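You operate a simulated robot arm through the tools that you are given. There is no shell and no other tool.

The job below is to be done with a simulated robot arm. You get a single attempt, and the scene is never put back.

Task
Draw both shims out, read the gap, then shim it to 0 mm.
Fine: thickest shim first; each goes right home.

The check looks at the end state, three seconds after you hand in, the way a careful person would. Anything else that was tipped, shoved, dropped, spilled or broken makes it a failure.

Robot
A 6-joint arm with a two-finger gripper, fixed in place. Base frame: the origin is on the floor under the middle of its stand, x ahead of it, y to its left, z up; the work surface is at about z = 0.887. Lengths are in m, angles in degrees, forces in N, time in s.
With the tool pointing down near the work surface it reaches from about 0.14 to 0.68 m from the base axis. Its first joint turns from -66.0 to 66.0 degrees. Payload 2.45 kg.
Tool frame: the origin (TCP) lies between the finger pads and is the grasp point; the fingertips stand 0.03 m ahead of it; z points along the fingers, y is the line along which they close. The gripper opens to 0.106 m; its body begins 0.079 m behind the TCP.
Orientation is told as [roll, pitch, yaw] about the base's x, y, z axes, in that order, counted from this pose: with the fingers straight down and closing along the base's y, the tool's x points along the base's -x, its y along +y and its z along -z.

Tools
- The arm moves only by the tool nudge_tool. Its argument "motion" is a list of rows, each an object (a shift or turn left out is 0, a gripper value left out holds the last) with "slide": the shift along the base's x, y, z in cm, a list of three; "rotation": the turn, a rotation vector about the base's x, y, z in degrees, a list of three; "grip": the opening in per cent of the stroke, from 0 (shut) to 100 (fully open). In form: [{"slide": [x, y, z], "rotation": [wx, wy, wz], "grip": grip}, ...]. A call has 1 to 20 rows; each row is the pose to reach, as a shift and turn from the pose commanded when the call began. Each row takes 0.2 s and may step no farther than 0.05 m and 8.6 degrees from the row before; otherwise, or with a gripper value out of range, the whole call is refused. Where a pose cannot be reached the arm comes as near as it can. A force on the tool above 40 N (or 10 N above the force at the start of the call, whichever is more), or a blocked arm, ends the call early, and 0.2 s more pass. Each finger travels about 0.153 m/s and halts on what it meets, pressing with about 34 N; the grip force reading is that of the motor and also rises with nothing between the fingers. The clock runs only during rows and for 0.2 s after the last one: add rows that repeat a pose to give the fingers time. It gives the time, the measured TCP pose, the force on the tool (base axes), the opening and the grip force at its end, in the units of the frame above (readings bear some noise), with the torque about the TCP (base axes, N m) and any sound that the robot's microphone picked up.
- Cameras (640 x 400 px; columns grow to the right, rows downward): "scene" is fixed at [0.0472, 0.4026, 1.4124]; the picture's right is [-0.85, -0.53, 0.00], its down [-0.25, 0.41, -0.88] and it looks along [0.46, -0.75, -0.48] (base axes); focal length 351 px, centre (320, 200). "wrist" rides on the gripper at [0.076, -0.002, -0.106] in the tool frame; the picture's right is [0.02, 1.00, 0.00], its down [-0.78, 0.02, -0.62] and it looks along [-0.62, 0.01, 0.78] (tool axes); focal length 247 px, centre (320, 200). There is no depth. A picture from a camera that has moved, and an enlarged one, comes with that camera's place and axes in the base frame and with its lens.
- get_image(camera): a new picture of that camera. The clock stands still meanwhile.
- close_up(camera, box): a new picture of the part [left, top, right, bottom] of that camera's present view, enlarged. The clock stands still meanwhile.
- hand_in(): hands the job in; it is judged then, once.

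Nothing tells you positions but the pictures and the camera data. Unless the task says otherwise, let go and move clear before handing in.

The tools are called as name(argument=value, ...) on one line, values as JSON. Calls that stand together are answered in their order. nudge_tool: Moves the arm, as the interface text tells. Its arguments: {"type":"object","properties":{"motion":{"type":"array","items":{"type":"object","properties":{"slide":{"type":"array","items":{"type":"number"}},"rotation":{"type":"array","items":{"type":"number"}},"grip":{"type":"number"}}}}},"required":["motion"]} The other tools are called the same way: get_image (camera) takes a picture; close_up (camera, box) takes an enlarged picture of a part of a camera's view; hand_in () hands the job in.

At the start:

```text
t: 0.0
tcp_pos: [0.401, -0.1475, 1.1813]
tcp_rot: [0.1, -0.2, 0.2]
wrist_force: [-0.6, 0.1, 0.2]
ft_torque: [-0.01, 0.0, 0.02]
finger_gap: 0.106
grasp_force: 0.2
```

scene: 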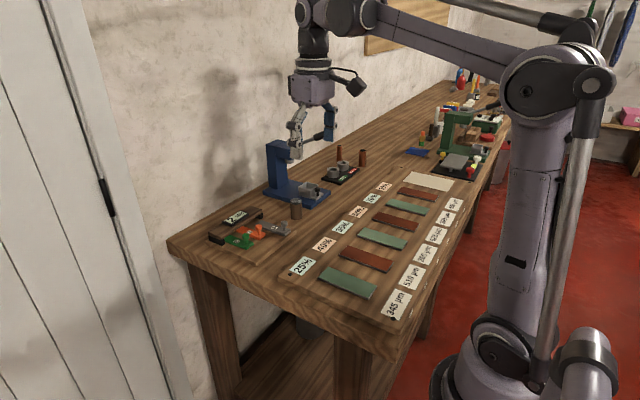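
wrist: 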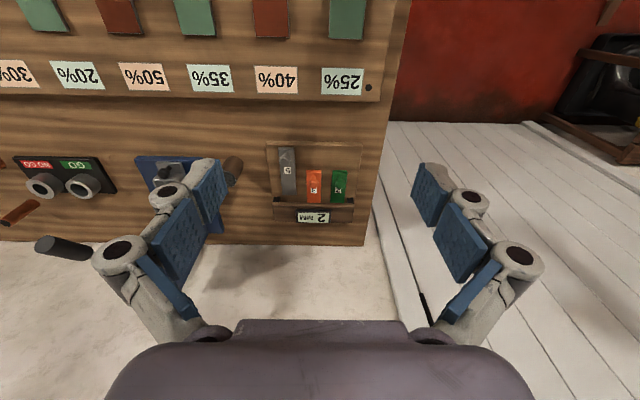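

I see a bench with a small fixture holding coloured tabs near the left front edge (orange, green, grey with digits), labelled "2 mm" or similar, plus other stations. I'll take close pictures before moving.

close_up(camera="scene", box=[190, 180, 310, 255])

close_up(camera="wrist", box=[250, 130, 378, 230])

close_up(camera="scene", box=[250, 130, 378, 210])

close_up(camera="scene", box=[280, 160, 480, 320])

```text
5.33 times, centred on (250, 218) of scene
camera zoom: at [0.0472, 0.4026, 1.4124], right [-0.85, -0.53, 0.0], down [-0.25, 0.41, -0.88], along [0.46, -0.75, -0.48], focal length 1873 px, centre (693, 107)
```

zoom: 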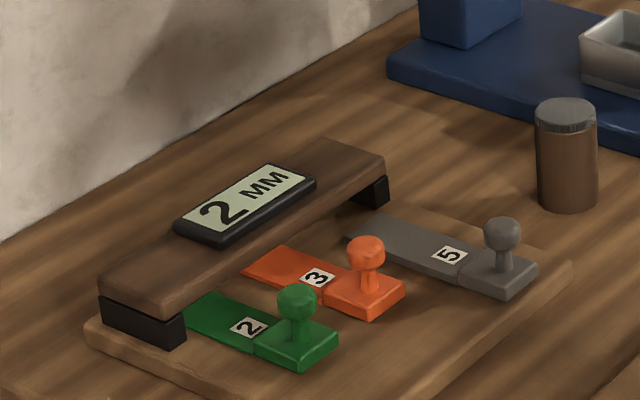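

```text
4.00 times, centred on (314, 180) of wrist
camera zoom: at [0.3241, -0.1486, 1.2868], right [-0.02, 1.0, 0.0], down [0.78, 0.02, 0.62], along [0.62, 0.01, -0.78], focal length 988 px, centre (344, 280)
```

zoom: 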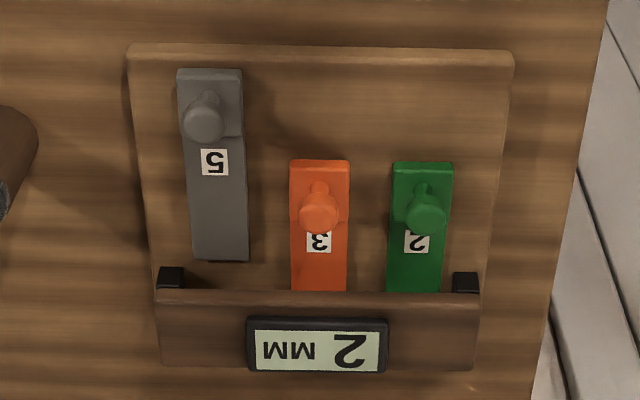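

```text
5.00 times, centred on (314, 170) of scene
camera zoom: at [0.0472, 0.4026, 1.4124], right [-0.85, -0.53, 0.0], down [-0.25, 0.41, -0.88], along [0.46, -0.75, -0.48], focal length 1756 px, centre (350, 350)
```

zoom: 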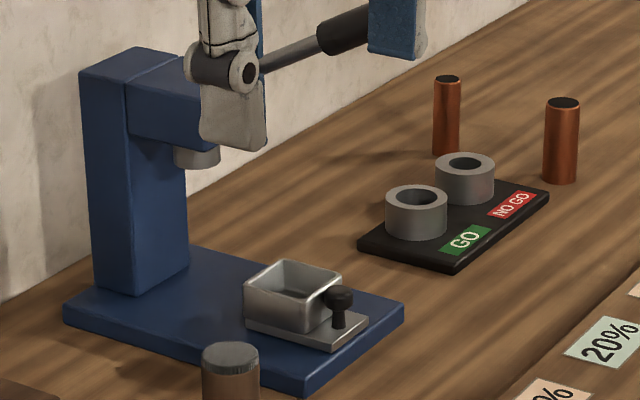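

```text
2.50 times, centred on (380, 240) of scene
camera zoom: at [0.0472, 0.4026, 1.4124], right [-0.85, -0.53, 0.0], down [-0.25, 0.41, -0.88], along [0.46, -0.75, -0.48], focal length 878 px, centre (170, 100)
```

zoom: 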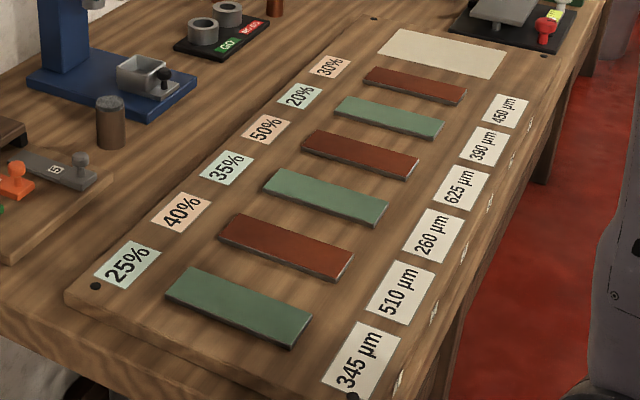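

The shim bench is at about x 0.51–0.66, y −0.23 to −0.08: green "2" and orange "3" are pushed under the bridge, grey "5" is out, and the display reads 2 mm. The knobs seem to be at about z 0.924, with orange near (0.572, −0.156). I'll move above them and narrow the fingers for a closer look.

nudge_tool(motion=[{"slide": [3, 0, -3], "grip": 40}, {"slide": [6, 0, -6], "grip": 40}, {"slide": [9, 0, -9], "grip": 40}, {"slide": [12, -0.5, -12], "grip": 40}, {"slide": [12, -0.5, -12], "grip": 40}, {"slide": [12, -0.5, -12], "grip": 40}])

```text
t: 1.4
tcp_pos: [0.5208, -0.1521, 1.0619]
tcp_rot: [0.0, 0.0, 0.1]
wrist_force: [-0.7, -0.2, -0.4]
ft_torque: [0.0, -0.03, -0.02]
finger_gap: 0.0423
grasp_force: 0.0
```

The arm is now above and slightly in front of the orange knob. I'll take pictures to refine the knob positions and heights.

get_image(camera="wrist")

close_up(camera="scene", box=[190, 160, 350, 260])

close_up(camera="wrist", box=[200, 60, 440, 210])

```text
taken
camera wrist: at [0.4444, -0.1541, 1.1672], right [-0.02, 1.0, 0.0], down [0.78, 0.02, 0.62], along [0.62, 0.01, -0.78], focal length 247 px, centre (320, 200)
```

wrist: 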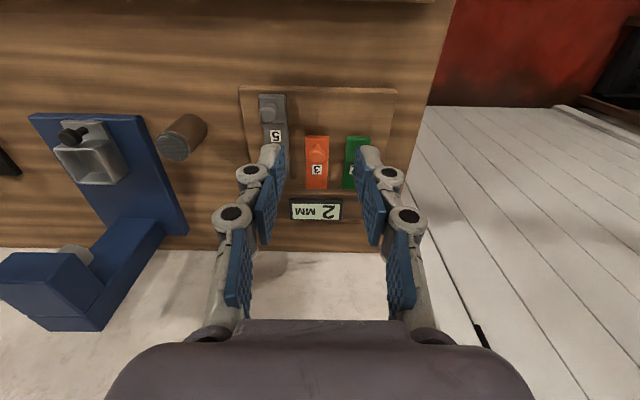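

```text
4.00 times, centred on (270, 210) of scene
camera zoom: at [0.0473, 0.4026, 1.4124], right [-0.85, -0.53, 0.0], down [-0.25, 0.41, -0.88], along [0.46, -0.75, -0.48], focal length 1405 px, centre (520, 160)
```

zoom: 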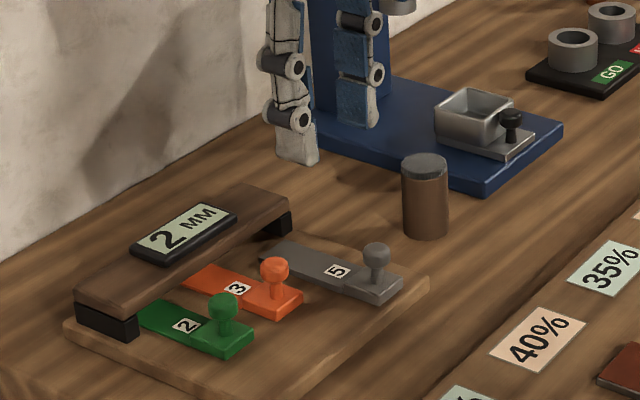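

```text
2.67 times, centred on (320, 135) of wrist
camera zoom: at [0.4444, -0.1541, 1.1672], right [-0.02, 1.0, 0.0], down [0.78, 0.02, 0.62], along [0.62, 0.01, -0.78], focal length 659 px, centre (320, 373)
```

zoom: 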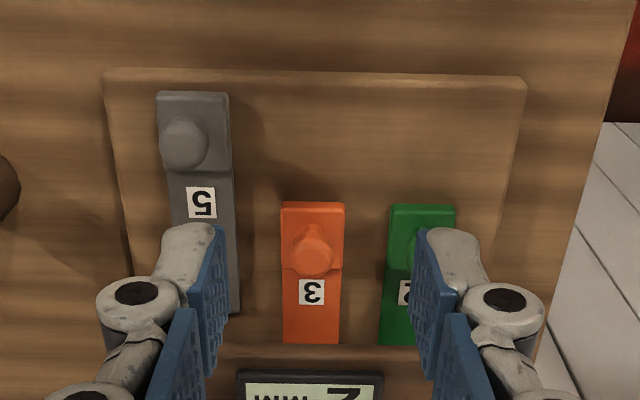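

Orange knob is at about (0.571, −0.155, 0.925) and its tab top is near z 0.904. I'll go above it with the fingers about 27 mm apart, stop at z ≈ 0.972, and check alignment.

nudge_tool(motion=[{"slide": [2.5, -0.2, 0], "grip": 27}, {"slide": [5.0, -0.35, 0], "grip": 27}, {"slide": [5.0, -0.35, -3], "grip": 27}, {"slide": [5.0, -0.35, -6], "grip": 27}, {"slide": [5.0, -0.35, -8], "grip": 27}, {"slide": [5.0, -0.35, -9], "grip": 27}, {"slide": [5.0, -0.35, -9], "grip": 27}])

get_image(camera="wrist")

close_up(camera="scene", box=[190, 160, 350, 260])

close_up(camera="wrist", box=[200, 60, 440, 210])

```text
t: 3.0
tcp_pos: [0.5709, -0.1564, 0.9706]
tcp_rot: [0.1, -0.2, 0.0]
wrist_force: [0.0, -0.6, 0.2]
ft_torque: [0.0, 0.0, 0.0]
finger_gap: 0.0284
grasp_force: 0.0
```

```text
taken
camera wrist: at [0.494, -0.1572, 1.0769], right [-0.02, 1.0, 0.0], down [0.78, 0.02, 0.62], along [0.62, 0.01, -0.78], focal length 247 px, centre (320, 200)
```

wrist: 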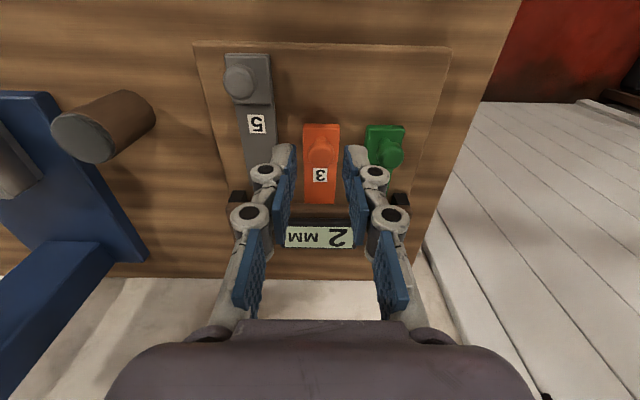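

```text
4.00 times, centred on (270, 210) of scene
camera zoom: at [0.0472, 0.4026, 1.4124], right [-0.85, -0.53, 0.0], down [-0.25, 0.41, -0.88], along [0.46, -0.75, -0.48], focal length 1405 px, centre (520, 160)
```

zoom: 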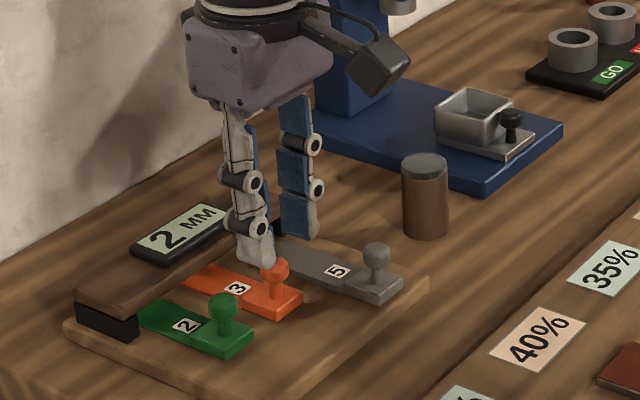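

```text
2.67 times, centred on (320, 135) of wrist
camera zoom: at [0.494, -0.1572, 1.0769], right [-0.02, 1.0, 0.0], down [0.78, 0.02, 0.62], along [0.62, 0.01, -0.78], focal length 659 px, centre (320, 373)
```

zoom: 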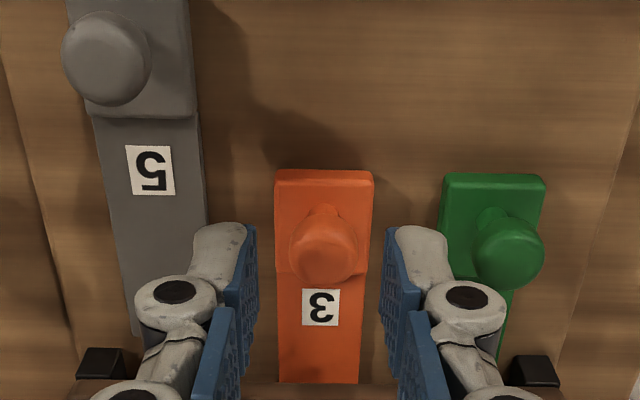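

The fingers are centred on the orange knob (about (0.572, −0.1555)), with the green knob just beside the right-hand knuckle. I'll narrow the opening slightly, go straight down to TCP z ≈ 0.942, and close.

nudge_tool(motion=[{"slide": [0.1, 0, 0], "grip": 23}, {"slide": [0.1, 0, -0.8], "grip": 23}, {"slide": [0.1, 0, -1.6], "grip": 23}, {"slide": [0.1, 0, -2.3], "grip": 23}, {"slide": [0.1, 0, -2.9], "grip": 23}, {"slide": [0.1, 0, -2.9], "grip": 23}])

close_up(camera="scene", box=[190, 180, 310, 255])

close_up(camera="wrist", box=[220, 80, 420, 205])

```text
t: 4.4
tcp_pos: [0.5727, -0.1563, 0.9415]
tcp_rot: [0.0, -0.2, 0.2]
wrist_force: [0.3, 0.7, -0.7]
ft_torque: [0.0, 0.03, -0.02]
finger_gap: 0.0246
grasp_force: 0.1
```

```text
5.33 times, centred on (250, 218) of scene
camera zoom: at [0.0472, 0.4026, 1.4124], right [-0.85, -0.53, 0.0], down [-0.25, 0.41, -0.88], along [0.46, -0.75, -0.48], focal length 1873 px, centre (693, 107)
```

zoom: 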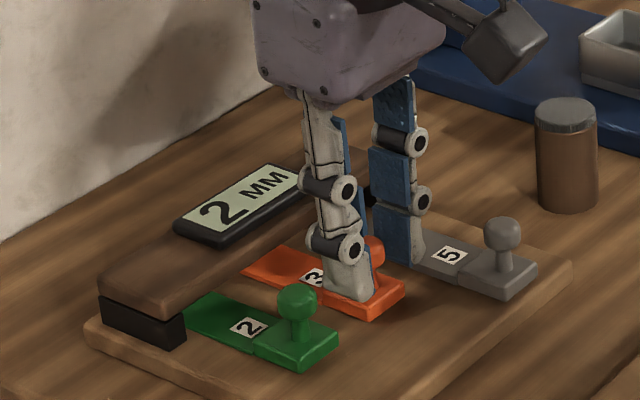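

```text
3.20 times, centred on (320, 142) of wrist
camera zoom: at [0.4952, -0.1571, 1.0477], right [-0.02, 1.0, 0.0], down [0.78, 0.02, 0.62], along [0.62, 0.01, -0.78], focal length 790 px, centre (320, 384)
```

zoom: 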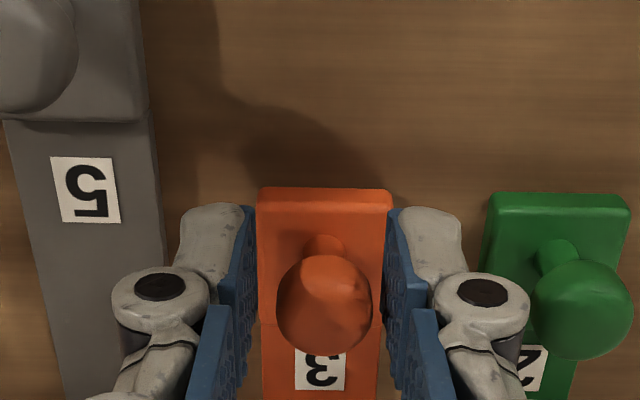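

The fingers straddle the orange knob cleanly with no contact. Now I'll close on it in place.

nudge_tool(motion=[{"slide": [0, 0, 0], "grip": 10}, {"slide": [0, 0, 0], "grip": 10}, {"slide": [0, 0, 0], "grip": 10}])

close_up(camera="wrist", box=[220, 80, 420, 205])

```text
t: 5.2
tcp_pos: [0.5729, -0.1541, 0.9418]
tcp_rot: [0.2, 0.0, 0.1]
wrist_force: [-0.3, 6.8, -8.9]
ft_torque: [0.09, 0.05, 0.02]
finger_gap: 0.0162
grasp_force: 42.5
```

```text
3.20 times, centred on (320, 142) of wrist
camera zoom: at [0.4953, -0.1564, 1.0475], right [-0.02, 1.0, 0.0], down [0.78, 0.02, 0.62], along [0.62, 0.02, -0.78], focal length 790 px, centre (320, 384)
```

zoom: 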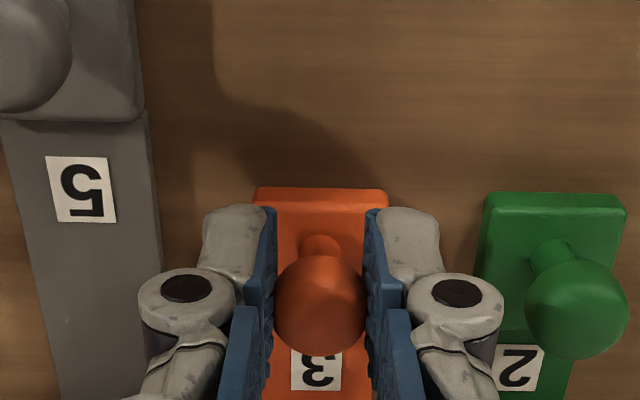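

The knob is gripped at 16.2 mm; it sits about 2 mm further to +y than I aimed, so I'll shift by that to relieve the side force. Then I'll draw it slowly along −x, starting with 1.5 cm.

nudge_tool(motion=[{"slide": [0, 0.2, 0], "grip": 10}, {"slide": [-0.5, 0.2, 0], "grip": 10}, {"slide": [-1.0, 0.2, 0], "grip": 10}, {"slide": [-1.5, 0.2, 0], "grip": 10}, {"slide": [-1.5, 0.2, 0], "grip": 10}])

close_up(camera="wrist", box=[220, 80, 420, 205])

close_up(camera="scene", box=[190, 180, 310, 255])

```text
t: 6.4
tcp_pos: [0.5558, -0.1563, 0.9419]
tcp_rot: [-0.1, 0.0, 0.0]
wrist_force: [-0.1, -7.8, -17.1]
ft_torque: [-0.16, -0.24, -0.08]
finger_gap: 0.0162
grasp_force: 42.0
```

```text
3.20 times, centred on (320, 142) of wrist
camera zoom: at [0.4798, -0.1559, 1.0475], right [-0.02, 1.0, 0.0], down [0.78, 0.02, 0.62], along [0.62, 0.01, -0.78], focal length 790 px, centre (320, 384)
```

zoom: 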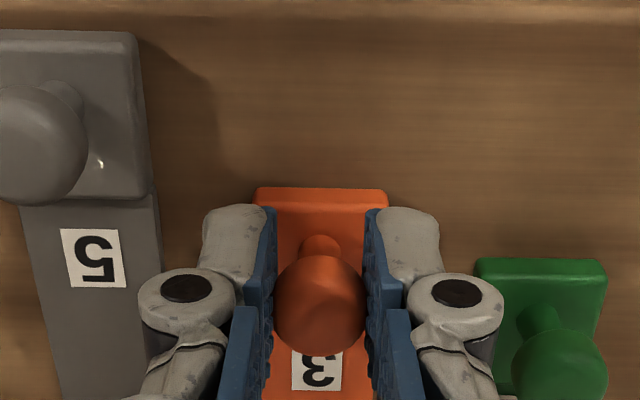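

```text
5.33 times, centred on (250, 218) of scene
camera zoom: at [0.0475, 0.4023, 1.4125], right [-0.85, -0.53, 0.0], down [-0.25, 0.41, -0.88], along [0.46, -0.75, -0.48], focal length 1873 px, centre (693, 107)
```

zoom: 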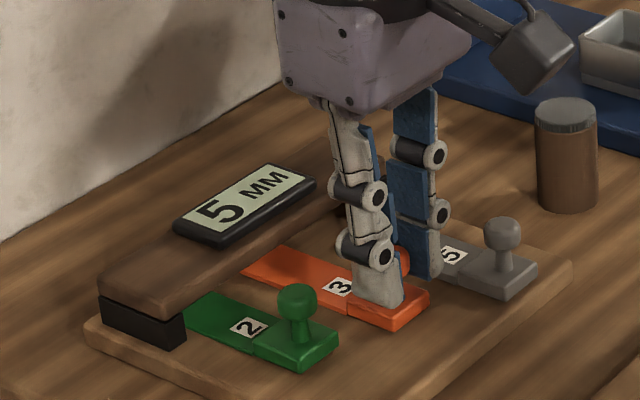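

The display already reads 5 mm with the orange shim moving, so reading tracks the shims. I'll trim the side and vertical loads a little and keep drawing orange out until its knob matches grey's rest position (x ≈ 0.528).

nudge_tool(motion=[{"slide": [0, -0.12, -0.1], "grip": 10}, {"slide": [-0.6, -0.12, -0.1], "grip": 10}, {"slide": [-1.2, -0.12, -0.1], "grip": 10}, {"slide": [-1.8, -0.12, -0.1], "grip": 10}, {"slide": [-2.4, -0.12, -0.1], "grip": 10}, {"slide": [-2.8, -0.12, -0.1], "grip": 10}, {"slide": [-2.8, -0.12, -0.1], "grip": 10}])

close_up(camera="wrist", box=[180, 60, 460, 235])

close_up(camera="scene", box=[190, 180, 310, 255])

```text
t: 8.0
tcp_pos: [0.5289, -0.1548, 0.9401]
tcp_rot: [0.0, -0.1, 0.2]
wrist_force: [0.2, -0.9, 7.3]
ft_torque: [-0.04, -0.17, 0.01]
finger_gap: 0.016
grasp_force: 41.8
```

```text
2.29 times, centred on (320, 148) of wrist
camera zoom: at [0.4519, -0.1564, 1.0473], right [-0.02, 1.0, 0.0], down [0.78, 0.02, 0.62], along [0.62, 0.01, -0.78], focal length 564 px, centre (320, 320)
```

zoom: 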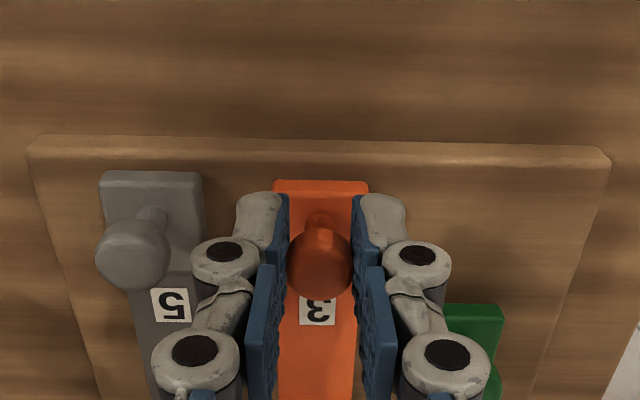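

```text
5.33 times, centred on (250, 218) of scene
camera zoom: at [0.0471, 0.4026, 1.4124], right [-0.85, -0.53, 0.0], down [-0.25, 0.41, -0.88], along [0.46, -0.75, -0.48], focal length 1873 px, centre (693, 107)
```

zoom: 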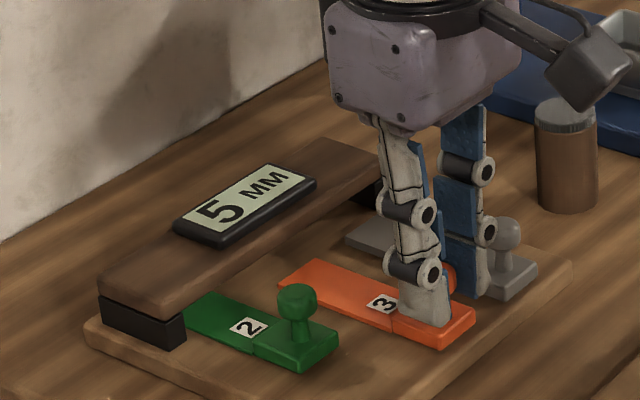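

Orange's inner end now shows clear of the bridge and the display reads 5 mm. It's about 2.5 mm short of grey's out position, so I'll draw that last bit and then release.

nudge_tool(motion=[{"slide": [-0.13, 0, 0.05], "grip": 10}, {"slide": [-0.25, 0, 0.05], "grip": 10}, {"slide": [-0.25, 0, 0.05], "grip": 10}, {"slide": [-0.25, 0, 0.05], "grip": 23}, {"slide": [-0.25, 0, 0.05], "grip": 23}])

close_up(camera="wrist", box=[180, 60, 460, 235])

```text
t: 9.2
tcp_pos: [0.5262, -0.1562, 0.9425]
tcp_rot: [0.0, -0.1, -0.1]
wrist_force: [-0.4, 0.3, -0.6]
ft_torque: [0.02, 0.03, -0.01]
finger_gap: 0.0245
grasp_force: 0.1
```

```text
2.29 times, centred on (320, 148) of wrist
camera zoom: at [0.4496, -0.1567, 1.0476], right [-0.02, 1.0, 0.0], down [0.78, 0.02, 0.62], along [0.62, 0.01, -0.78], focal length 564 px, centre (320, 320)
```

zoom: 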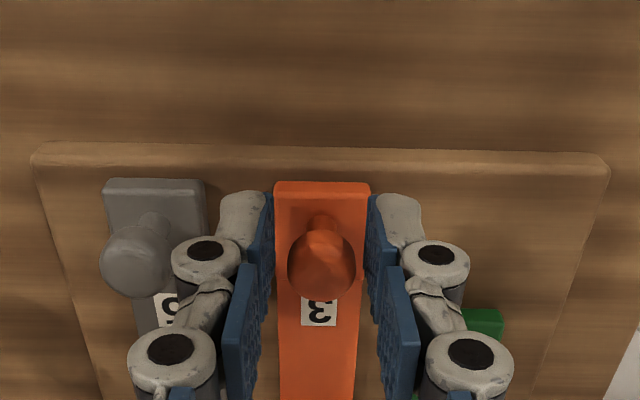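

Orange is out level with grey and released. Now I'll lift straight up, travel over to the green knob at about (0.573, −0.1075), and stop above it to check.

nudge_tool(motion=[{"slide": [0, 0, 1.5], "grip": 23}, {"slide": [0, 0, 3], "grip": 23}, {"slide": [0, 0, 6], "grip": 23}, {"slide": [2.3, 2.4, 6], "grip": 23}, {"slide": [4.65, 4.8, 6], "grip": 23}, {"slide": [4.65, 4.8, 3], "grip": 23}, {"slide": [4.65, 4.8, 3], "grip": 23}])

close_up(camera="wrist", box=[180, 60, 460, 235])

close_up(camera="scene", box=[190, 180, 310, 255])

```text
t: 10.8
tcp_pos: [0.5734, -0.1067, 0.9718]
tcp_rot: [0.0, 0.0, 0.0]
wrist_force: [-0.1, 0.1, 0.8]
ft_torque: [0.02, 0.01, -0.03]
finger_gap: 0.0242
grasp_force: 0.0
```

```text
2.29 times, centred on (320, 148) of wrist
camera zoom: at [0.496, -0.1081, 1.0772], right [-0.02, 1.0, 0.0], down [0.78, 0.02, 0.62], along [0.62, 0.01, -0.78], focal length 564 px, centre (320, 320)
```

zoom: 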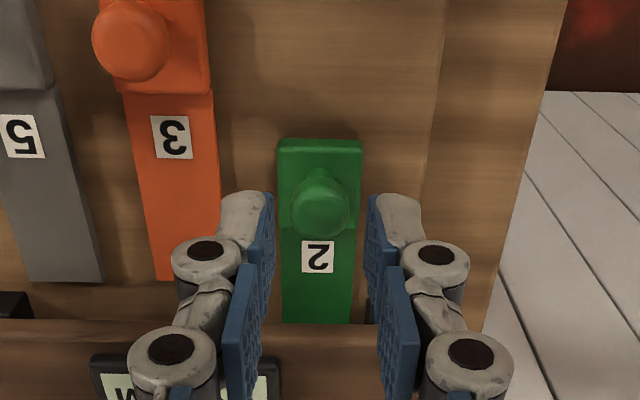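

```text
5.33 times, centred on (250, 218) of scene
camera zoom: at [0.0472, 0.4026, 1.4124], right [-0.85, -0.53, 0.0], down [-0.25, 0.41, -0.88], along [0.46, -0.75, -0.48], focal length 1873 px, centre (693, 107)
```

zoom: 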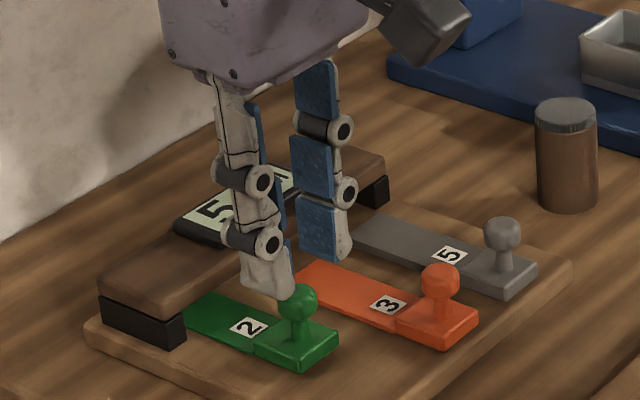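

The fingers are centred on the green knob at about (0.573, −0.107). I'll descend 3 cm and close.

nudge_tool(motion=[{"slide": [0, 0, -1], "grip": 23}, {"slide": [0, 0, -2], "grip": 23}, {"slide": [0, 0, -2.6], "grip": 23}, {"slide": [0, 0, -3.0], "grip": 23}, {"slide": [0, 0, -3.0], "grip": 23}, {"slide": [0, 0, -3.0], "grip": 10}, {"slide": [0, 0, -3.0], "grip": 10}])

close_up(camera="wrist", box=[180, 60, 460, 235])

```text
t: 12.4
tcp_pos: [0.5731, -0.1075, 0.942]
tcp_rot: [0.0, -0.1, 0.1]
wrist_force: [-0.2, 1.2, -3.4]
ft_torque: [0.04, 0.0, -0.01]
finger_gap: 0.0162
grasp_force: 42.2
```

```text
2.29 times, centred on (320, 148) of wrist
camera zoom: at [0.4963, -0.1082, 1.0473], right [-0.02, 1.0, 0.0], down [0.78, 0.02, 0.62], along [0.62, 0.01, -0.78], focal length 564 px, centre (320, 320)
```

zoom: 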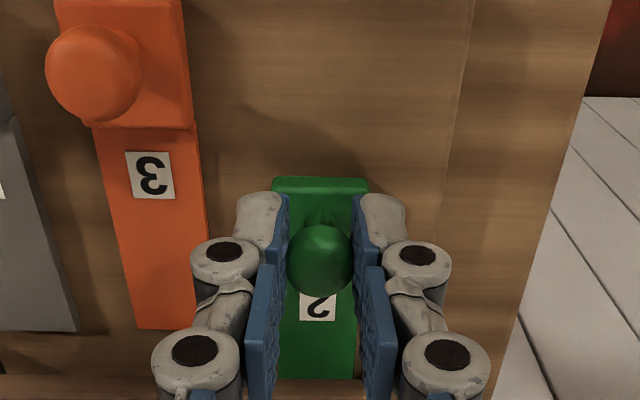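

Green is gripped well with low side forces. I'll draw it out along −x by about 4.6 cm, to the same line as the other two.

nudge_tool(motion=[{"slide": [-0.6, 0, -0.05], "grip": 10}, {"slide": [-1.2, 0, -0.05], "grip": 10}, {"slide": [-1.8, 0, -0.05], "grip": 10}, {"slide": [-2.4, 0, -0.05], "grip": 10}, {"slide": [-3.0, 0, -0.05], "grip": 10}, {"slide": [-3.6, 0, -0.05], "grip": 10}, {"slide": [-4.2, 0, -0.05], "grip": 10}, {"slide": [-4.6, 0, -0.05], "grip": 10}, {"slide": [-4.6, 0, -0.05], "grip": 10}])

close_up(camera="wrist", box=[180, 60, 460, 235])

close_up(camera="scene", box=[190, 180, 310, 255])

```text
t: 14.4
tcp_pos: [0.5274, -0.1071, 0.9407]
tcp_rot: [-0.1, -0.1, 0.1]
wrist_force: [5.6, -0.2, 6.4]
ft_torque: [-0.04, 0.02, -0.02]
finger_gap: 0.0162
grasp_force: 42.2
```

```text
2.29 times, centred on (320, 148) of wrist
camera zoom: at [0.4505, -0.1082, 1.047], right [-0.02, 1.0, 0.0], down [0.78, 0.02, 0.62], along [0.62, 0.01, -0.78], focal length 564 px, centre (320, 320)
```

zoom: 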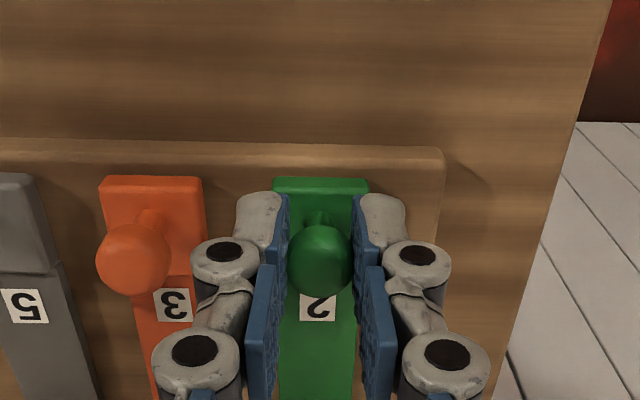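

```text
5.33 times, centred on (250, 218) of scene
camera zoom: at [0.0473, 0.4026, 1.4124], right [-0.85, -0.53, 0.0], down [-0.25, 0.41, -0.88], along [0.46, -0.75, -0.48], focal length 1873 px, centre (693, 107)
```

zoom: 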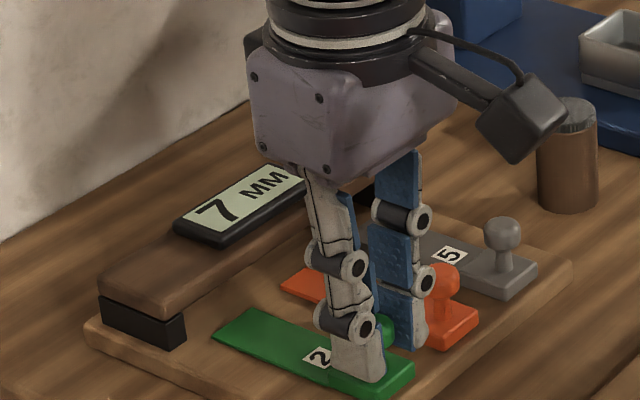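

Both shims are out and the display reads 7 mm, so the shims needed are 5 + 2, with 5 going in first. I'll release green, lift clear, and move above the grey knob at about (0.528, −0.2035).

nudge_tool(motion="[{\"slide\": [-4.6, 0, 0], \"grip\": 23}, {\"slide\": [-4.6, 0, 0], \"grip\": 23}], \"note\": \"\"")

```text
refused: the rows could not be read
```

That call was malformed and refused, so nothing moved; its offsets were also wrong, because they're counted from the present pose. I'll release green in place, lift, and travel over to grey.

nudge_tool(motion=[{"slide": [0, 0, 0.05], "grip": 23}, {"slide": [0, 0, 0.05], "grip": 23}, {"slide": [0, 0, 1.5], "grip": 23}, {"slide": [0, 0, 3], "grip": 23}, {"slide": [0, 0, 6], "grip": 23}, {"slide": [0, -3.2, 6], "grip": 23}, {"slide": [0.05, -6.4, 6], "grip": 23}, {"slide": [0.1, -9.65, 6], "grip": 23}, {"slide": [0.1, -9.65, 3.1], "grip": 23}, {"slide": [0.1, -9.65, 3.1], "grip": 23}])

close_up(camera="wrist", box=[180, 60, 460, 235])

close_up(camera="scene", box=[190, 180, 310, 255])

```text
t: 16.6
tcp_pos: [0.5285, -0.2026, 0.9725]
tcp_rot: [0.0, 0.0, 0.1]
wrist_force: [-0.1, -0.1, -0.7]
ft_torque: [0.0, -0.02, -0.01]
finger_gap: 0.0241
grasp_force: 0.0
```

```text
2.29 times, centred on (320, 148) of wrist
camera zoom: at [0.4508, -0.2046, 1.0779], right [-0.02, 1.0, 0.0], down [0.78, 0.02, 0.62], along [0.62, 0.01, -0.78], focal length 564 px, centre (320, 320)
```

zoom: 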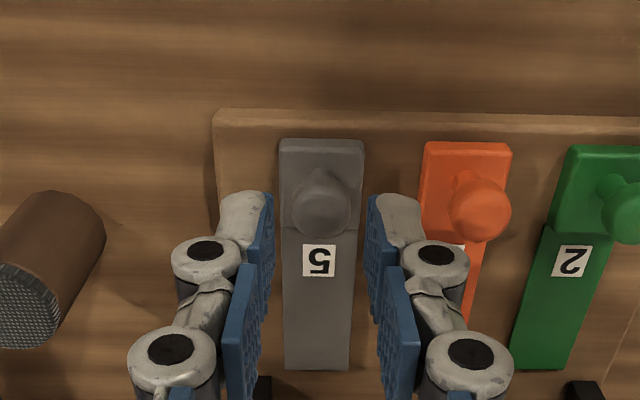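

```text
5.33 times, centred on (250, 218) of scene
camera zoom: at [0.0473, 0.4026, 1.4124], right [-0.85, -0.53, 0.0], down [-0.25, 0.41, -0.88], along [0.46, -0.75, -0.48], focal length 1873 px, centre (693, 107)
```

zoom: 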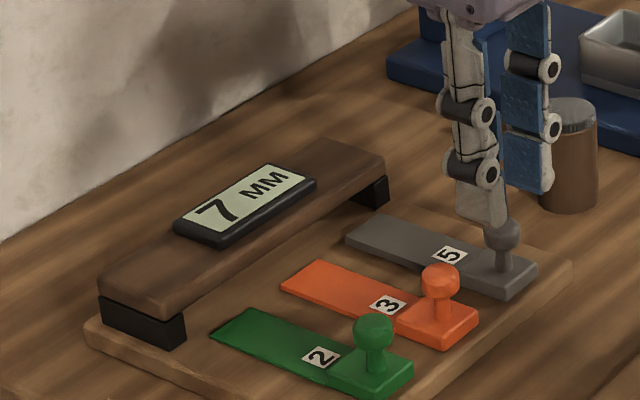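

All three shims are out, the display reads 7 mm, and the fingers are centred over the grey knob. I'll narrow the opening a touch to stay clear of orange, descend, and grip grey.

nudge_tool(motion=[{"slide": [0, -0.05, 0], "grip": 21.5}, {"slide": [0, -0.05, -1], "grip": 21.5}, {"slide": [0, -0.05, -2], "grip": 21.5}, {"slide": [0, -0.05, -2.6], "grip": 21.5}, {"slide": [0, -0.05, -3.05], "grip": 21.5}, {"slide": [0, -0.05, -3.05], "grip": 21.5}, {"slide": [0, 0, -3.05], "grip": 10}, {"slide": [0, 0, -3.05], "grip": 10}])

close_up(camera="wrist", box=[180, 60, 460, 235])

```text
t: 18.4
tcp_pos: [0.5273, -0.2037, 0.9413]
tcp_rot: [0.0, 0.0, 0.0]
wrist_force: [0.9, 4.4, -7.9]
ft_torque: [0.08, 0.05, 0.02]
finger_gap: 0.0162
grasp_force: 41.9
```

```text
2.29 times, centred on (320, 148) of wrist
camera zoom: at [0.4512, -0.2044, 1.0469], right [-0.02, 1.0, 0.0], down [0.78, 0.02, 0.62], along [0.62, 0.01, -0.78], focal length 564 px, centre (320, 320)
```

zoom: 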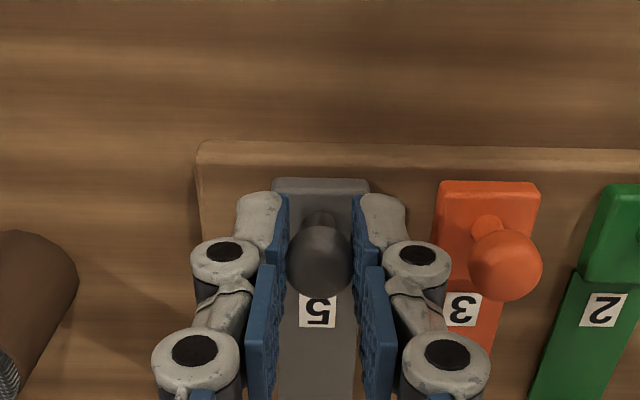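

Grey is gripped at 16.2 mm with light loads. I'll slide it in along +x for about 4.4 cm, then feel for the home stop.

nudge_tool(motion=[{"slide": [0, 0.05, -0.05], "grip": 10}, {"slide": [0.6, 0.05, -0.05], "grip": 10}, {"slide": [1.2, 0.05, -0.05], "grip": 10}, {"slide": [1.8, 0.05, -0.05], "grip": 10}, {"slide": [2.4, 0.05, -0.05], "grip": 10}, {"slide": [3.0, 0.05, -0.05], "grip": 10}, {"slide": [3.6, 0.05, -0.05], "grip": 10}, {"slide": [4.1, 0.05, -0.05], "grip": 10}, {"slide": [4.4, 0.05, -0.05], "grip": 10}, {"slide": [4.4, 0.05, -0.05], "grip": 10}])

close_up(camera="wrist", box=[180, 60, 460, 235])

close_up(camera="scene", box=[190, 180, 310, 255])

```text
t: 20.6
tcp_pos: [0.5732, -0.2028, 0.9425]
tcp_rot: [0.1, 0.0, 0.0]
wrist_force: [-0.8, 1.1, -6.7]
ft_torque: [0.04, 0.13, -0.03]
finger_gap: 0.016
grasp_force: 41.9
```

```text
2.29 times, centred on (320, 148) of wrist
camera zoom: at [0.4955, -0.2042, 1.0469], right [-0.02, 1.0, 0.0], down [0.78, 0.02, 0.62], along [0.62, 0.01, -0.78], focal length 564 px, centre (320, 320)
```

zoom: 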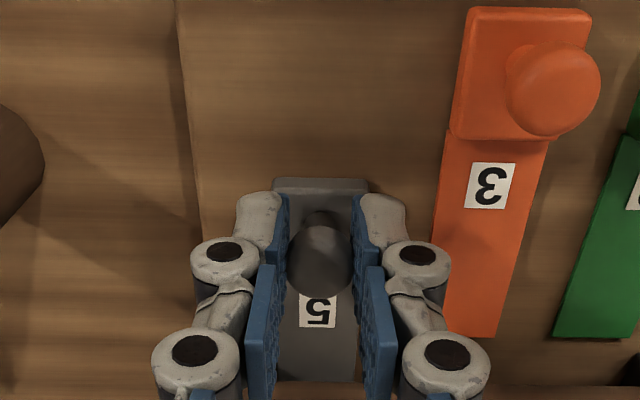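

```text
5.33 times, centred on (250, 218) of scene
camera zoom: at [0.0474, 0.4026, 1.4124], right [-0.85, -0.53, 0.0], down [-0.25, 0.41, -0.88], along [0.46, -0.75, -0.48], focal length 1873 px, centre (693, 107)
```

zoom: 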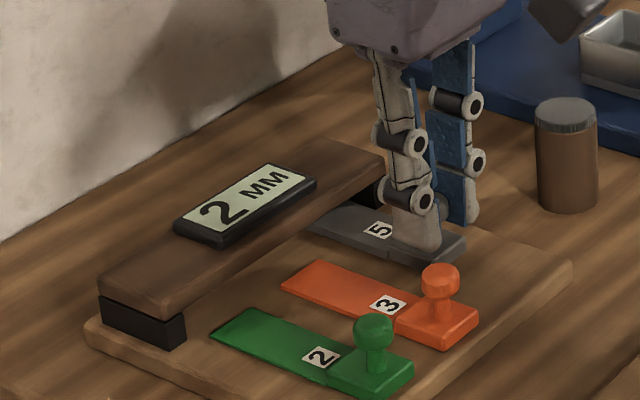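

The display has dropped to 2 mm with grey nearly in. I'll press it gently, a millimetre at a time, until it meets the stop.

nudge_tool(motion=[{"slide": [0.1, 0, 0], "grip": 10}, {"slide": [0.1, 0, 0], "grip": 10}])

nudge_tool(motion=[{"slide": [0.1, 0, 0], "grip": 10}, {"slide": [0.1, 0, 0], "grip": 10}])

```text
t: 21.2
tcp_pos: [0.572, -0.2022, 0.9414]
tcp_rot: [0.1, 0.0, 0.1]
wrist_force: [-0.5, 0.7, -5.4]
ft_torque: [0.03, -0.1, 0.01]
finger_gap: 0.0161
grasp_force: 42.2
```

```text
t: 21.8
tcp_pos: [0.5735, -0.2029, 0.9412]
tcp_rot: [0.0, 0.0, 0.1]
wrist_force: [-6.7, 2.0, -3.7]
ft_torque: [0.04, -0.07, 0.03]
finger_gap: 0.0164
grasp_force: 42.6
```

A reaction of −6.7 N in x shows it's starting to meet the stop. I'll press about 2.5 mm more to confirm it's fully seated.

nudge_tool(motion=[{"slide": [0.1, 0, 0], "grip": 10}, {"slide": [0.15, 0, 0], "grip": 10}, {"slide": [0.15, 0, 0], "grip": 10}])

nudge_tool(motion=[{"slide": [0.1, 0, 0], "grip": 10}, {"slide": [0.1, 0, 0], "grip": 10}])

```text
t: 22.6
tcp_pos: [0.5742, -0.2038, 0.9405]
tcp_rot: [0.1, 0.1, 0.0]
wrist_force: [-14.9, 4.2, -3.5]
ft_torque: [0.09, 0.32, 0.04]
finger_gap: 0.0162
grasp_force: 41.7
```

```text
t: 23.2
tcp_pos: [0.574, -0.2026, 0.942]
tcp_rot: [0.0, 0.2, 0.1]
wrist_force: [-19.4, 3.3, -6.0]
ft_torque: [0.08, 0.06, 0.02]
finger_gap: 0.0162
grasp_force: 41.5
```

Grey is hard against its stop: x holds at 0.574 while the force climbs to −19 N. I'll ease off most of the pressure, release, lift, and check.

nudge_tool(motion=[{"slide": [-0.13, 0, 0], "grip": 10}, {"slide": [-0.26, 0, 0], "grip": 10}, {"slide": [-0.26, 0, 0], "grip": 10}, {"slide": [-0.26, 0, 0], "grip": 22}, {"slide": [-0.26, 0, 0], "grip": 22}, {"slide": [-0.26, 0, 1.5], "grip": 22}, {"slide": [-0.26, 0, 3], "grip": 22}, {"slide": [-0.26, 0, 6], "grip": 22}, {"slide": [-0.26, 0, 6], "grip": 22}])

close_up(camera="wrist", box=[180, 60, 460, 235])

close_up(camera="scene", box=[190, 180, 310, 255])

```text
t: 25.2
tcp_pos: [0.5749, -0.203, 1.0026]
tcp_rot: [0.0, -0.1, 0.2]
wrist_force: [0.3, -0.4, 0.7]
ft_torque: [-0.02, 0.03, 0.01]
finger_gap: 0.0231
grasp_force: 0.1
```

```text
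2.29 times, centred on (320, 148) of wrist
camera zoom: at [0.4976, -0.205, 1.1079], right [-0.02, 1.0, 0.0], down [0.78, 0.02, 0.62], along [0.62, 0.01, -0.78], focal length 564 px, centre (320, 320)
```

zoom: 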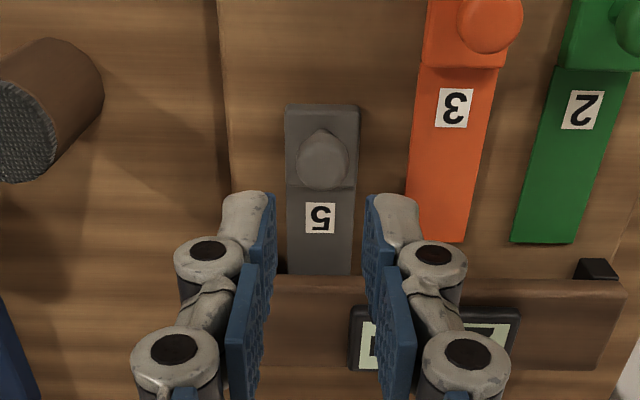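

```text
5.33 times, centred on (250, 218) of scene
camera zoom: at [0.0472, 0.4026, 1.4124], right [-0.85, -0.53, 0.0], down [-0.25, 0.41, -0.88], along [0.46, -0.75, -0.48], focal length 1873 px, centre (693, 107)
```

zoom: 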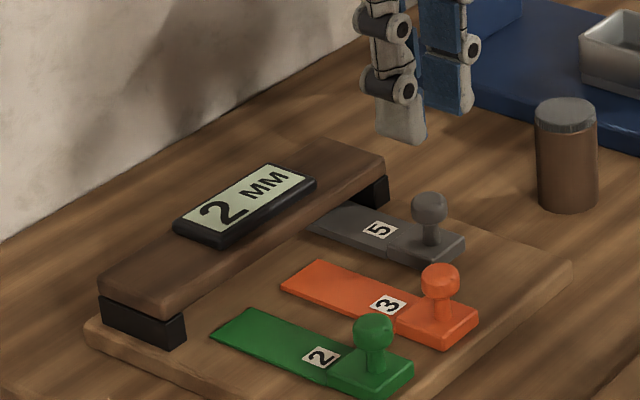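

Grey is home, the display reads 2 mm, and the block hasn't moved. Next is green: I'll travel at this height to above its knob at about (0.5275, −0.107).

nudge_tool(motion=[{"slide": [-2.3, 2.4, 0], "grip": 22}, {"slide": [-4.7, 4.8, 0], "grip": 22}, {"slide": [-4.7, 9.6, 0], "grip": 22}, {"slide": [-4.7, 9.6, -3], "grip": 22}, {"slide": [-4.7, 9.6, -3], "grip": 22}])

close_up(camera="wrist", box=[180, 60, 460, 235])

```text
t: 26.4
tcp_pos: [0.5277, -0.1065, 0.972]
tcp_rot: [0.0, 0.0, 0.1]
wrist_force: [0.0, 1.0, 0.3]
ft_torque: [0.03, 0.0, -0.04]
finger_gap: 0.0233
grasp_force: 0.0
```

```text
2.29 times, centred on (320, 148) of wrist
camera zoom: at [0.4499, -0.1074, 1.0776], right [-0.02, 1.0, 0.0], down [0.78, 0.02, 0.62], along [0.62, 0.01, -0.78], focal length 564 px, centre (320, 320)
```

zoom: 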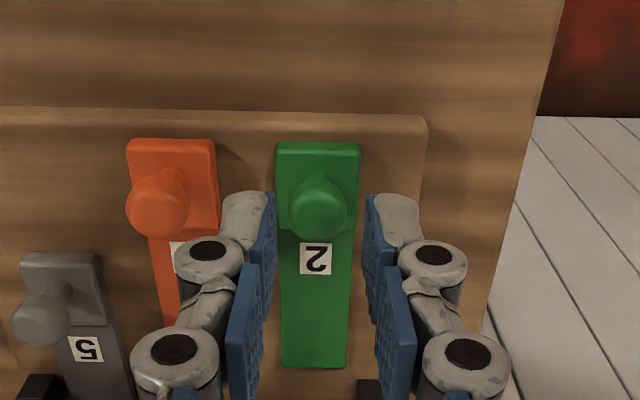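

The fingers are centred on green, clear of orange. I'll descend and grip.

nudge_tool(motion=[{"slide": [0, 0, -1], "grip": 21.5}, {"slide": [0, 0, -2], "grip": 21.5}, {"slide": [0, 0, -2.6], "grip": 21.5}, {"slide": [0, 0, -3.0], "grip": 21.5}, {"slide": [0, 0, -3.0], "grip": 21.5}, {"slide": [0, -0.05, -3.0], "grip": 10}, {"slide": [0, -0.05, -3.0], "grip": 10}])

close_up(camera="wrist", box=[180, 60, 460, 235])

```text
t: 28.0
tcp_pos: [0.5279, -0.1068, 0.9406]
tcp_rot: [0.1, 0.0, 0.0]
wrist_force: [-0.2, 2.1, 0.4]
ft_torque: [0.02, 0.0, -0.02]
finger_gap: 0.0163
grasp_force: 41.5
```

```text
2.29 times, centred on (320, 148) of wrist
camera zoom: at [0.4502, -0.1083, 1.0467], right [-0.02, 1.0, 0.0], down [0.78, 0.02, 0.62], along [0.62, 0.01, -0.78], focal length 564 px, centre (320, 320)
```

zoom: 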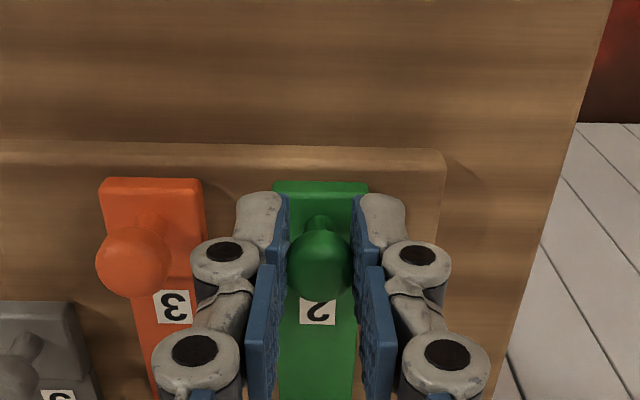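

Green is gripped with almost no side load. I'll slide it in by 4.5 cm along +x.

nudge_tool(motion=[{"slide": [0.6, 0, 0], "grip": 10}, {"slide": [1.2, 0, 0], "grip": 10}, {"slide": [1.8, 0, 0], "grip": 10}, {"slide": [2.4, 0, 0], "grip": 10}, {"slide": [3.0, 0, 0], "grip": 10}, {"slide": [3.6, 0, 0], "grip": 10}, {"slide": [4.1, 0, 0], "grip": 10}, {"slide": [4.5, 0, 0], "grip": 10}, {"slide": [4.5, 0, 0], "grip": 10}])

nudge_tool(motion=[{"slide": [0.1, 0, 0], "grip": 10}, {"slide": [0.2, 0, 0], "grip": 10}, {"slide": [0.2, 0, 0], "grip": 10}])

```text
t: 30.0
tcp_pos: [0.5721, -0.107, 0.9409]
tcp_rot: [0.1, -0.1, 0.1]
wrist_force: [0.2, 4.0, -0.6]
ft_torque: [0.08, 0.16, 0.0]
finger_gap: 0.0162
grasp_force: 42.1
```

```text
t: 30.8
tcp_pos: [0.573, -0.1072, 0.9423]
tcp_rot: [0.1, 0.1, 0.1]
wrist_force: [-10.7, 7.0, -8.6]
ft_torque: [0.11, 0.28, 0.02]
finger_gap: 0.0163
grasp_force: 41.7
```

Green has met the stop (−10.7 N at x ≈ 0.573). I'll press 1.5 mm more to confirm it's seated, then ease off and look at the display before letting go.

nudge_tool(motion=[{"slide": [0.1, 0, 0], "grip": 10}, {"slide": [0.15, 0, 0], "grip": 10}, {"slide": [0.15, 0, 0], "grip": 10}])

close_up(camera="scene", box=[190, 180, 310, 255])

```text
t: 31.6
tcp_pos: [0.5744, -0.1081, 0.9423]
tcp_rot: [0.1, 0.3, 0.1]
wrist_force: [-19.4, 8.0, -19.9]
ft_torque: [0.12, 0.09, 0.03]
finger_gap: 0.0161
grasp_force: 41.9
```

```text
5.33 times, centred on (250, 218) of scene
camera zoom: at [0.0471, 0.4027, 1.4124], right [-0.85, -0.53, 0.0], down [-0.25, 0.41, -0.88], along [0.46, -0.75, -0.48], focal length 1873 px, centre (693, 107)
```

zoom: 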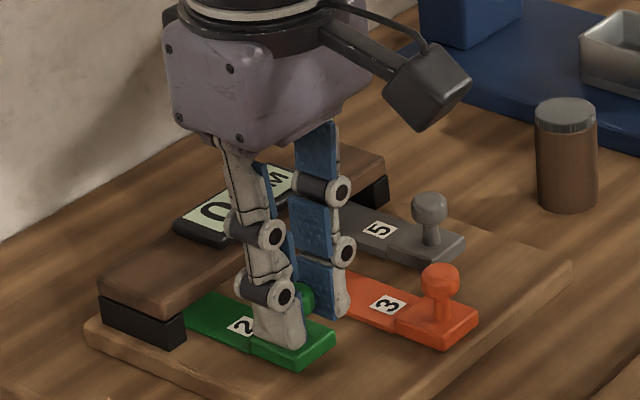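

The display appears to read 0 and green is firm against its stop. I'll ease off the pressure, release, and lift well clear.

nudge_tool(motion=[{"slide": [-0.13, 0.05, -0.05], "grip": 10}, {"slide": [-0.26, 0.05, -0.08], "grip": 10}, {"slide": [-0.26, 0.05, -0.08], "grip": 10}, {"slide": [-0.26, 0.05, -0.05], "grip": 22}, {"slide": [-0.26, 0.05, -0.05], "grip": 22}, {"slide": [-0.26, 0.05, 1.5], "grip": 22}, {"slide": [-0.26, 0.05, 3], "grip": 22}, {"slide": [-0.26, 0.05, 6], "grip": 22}, {"slide": [-3, 0.05, 10], "grip": 22}, {"slide": [-6, 0.05, 14], "grip": 22}, {"slide": [-9, 0.05, 17], "grip": 22}, {"slide": [-12, 0.05, 20], "grip": 22}, {"slide": [-12, 0.05, 20], "grip": 22}])

close_up(camera="scene", box=[190, 180, 310, 255])

get_image(camera="scene")

close_up(camera="wrist", box=[180, 80, 420, 230])

```text
t: 34.4
tcp_pos: [0.4546, -0.1084, 1.1419]
tcp_rot: [0.0, -0.1, 0.1]
wrist_force: [0.0, 0.4, 0.2]
ft_torque: [-0.01, 0.0, 0.02]
finger_gap: 0.0234
grasp_force: 0.1
```

```text
5.33 times, centred on (250, 218) of scene
camera zoom: at [0.0472, 0.4026, 1.4124], right [-0.85, -0.53, 0.0], down [-0.25, 0.41, -0.88], along [0.46, -0.75, -0.48], focal length 1873 px, centre (693, 107)
```

zoom: 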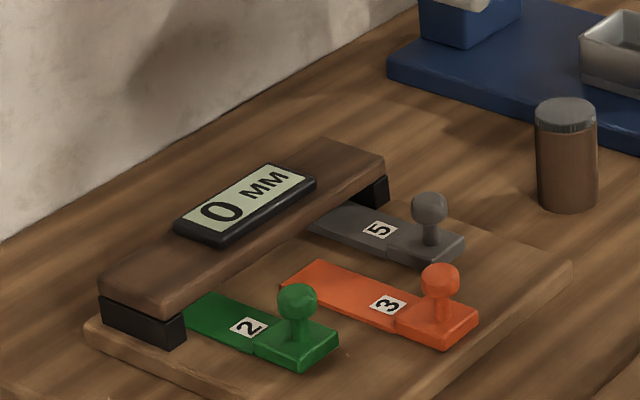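

```text
taken
```

scene: 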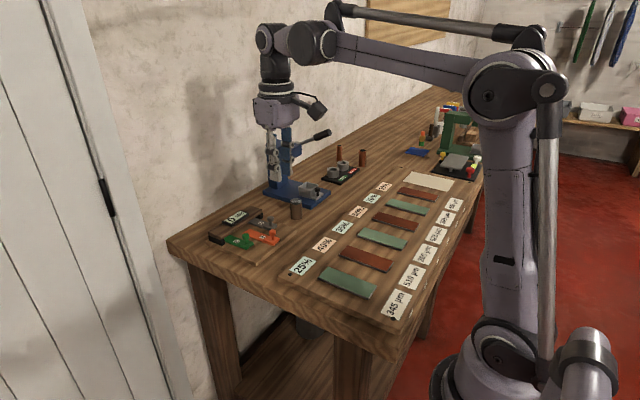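

```text
2.67 times, centred on (300, 155) of wrist
camera zoom: at [0.378, -0.1092, 1.2475], right [-0.02, 1.0, 0.0], down [0.78, 0.02, 0.62], along [0.62, 0.01, -0.78], focal length 659 px, centre (373, 320)
```

zoom: 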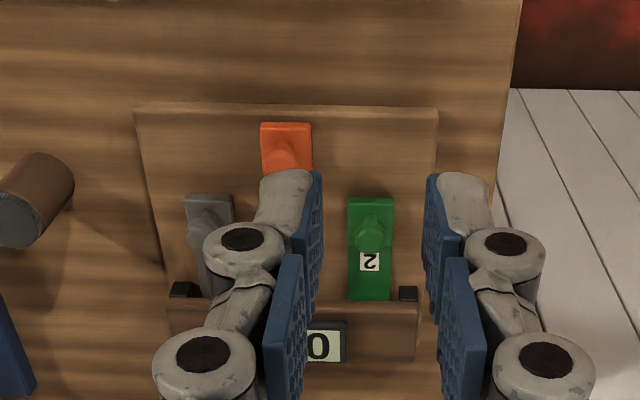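

The display reads 0 mm: grey 5 and green 2 are both home, level with each other, and orange 3 is out on the block. Nothing else has moved and the arm is clear, so I'm handing in.

hand_in()

```text
The job is handed in.
```

The gap is shimmed to 0 mm and the job is handed in; no verdict has come back yet.

- **Reading:** with the 2 mm and 3 mm shims both drawn out, the display read 7 mm.
- **Shimming:** I put the 5 mm shim in first, then the 2 mm. Each was pressed until it stopped moving against its stop, at about 19 N. The display read 2 mm after the first and 0 mm after the second.
- **End state:** the 3 mm shim is out on the block. Nothing else looked moved in the last pictures, and the gripper is open and well clear.
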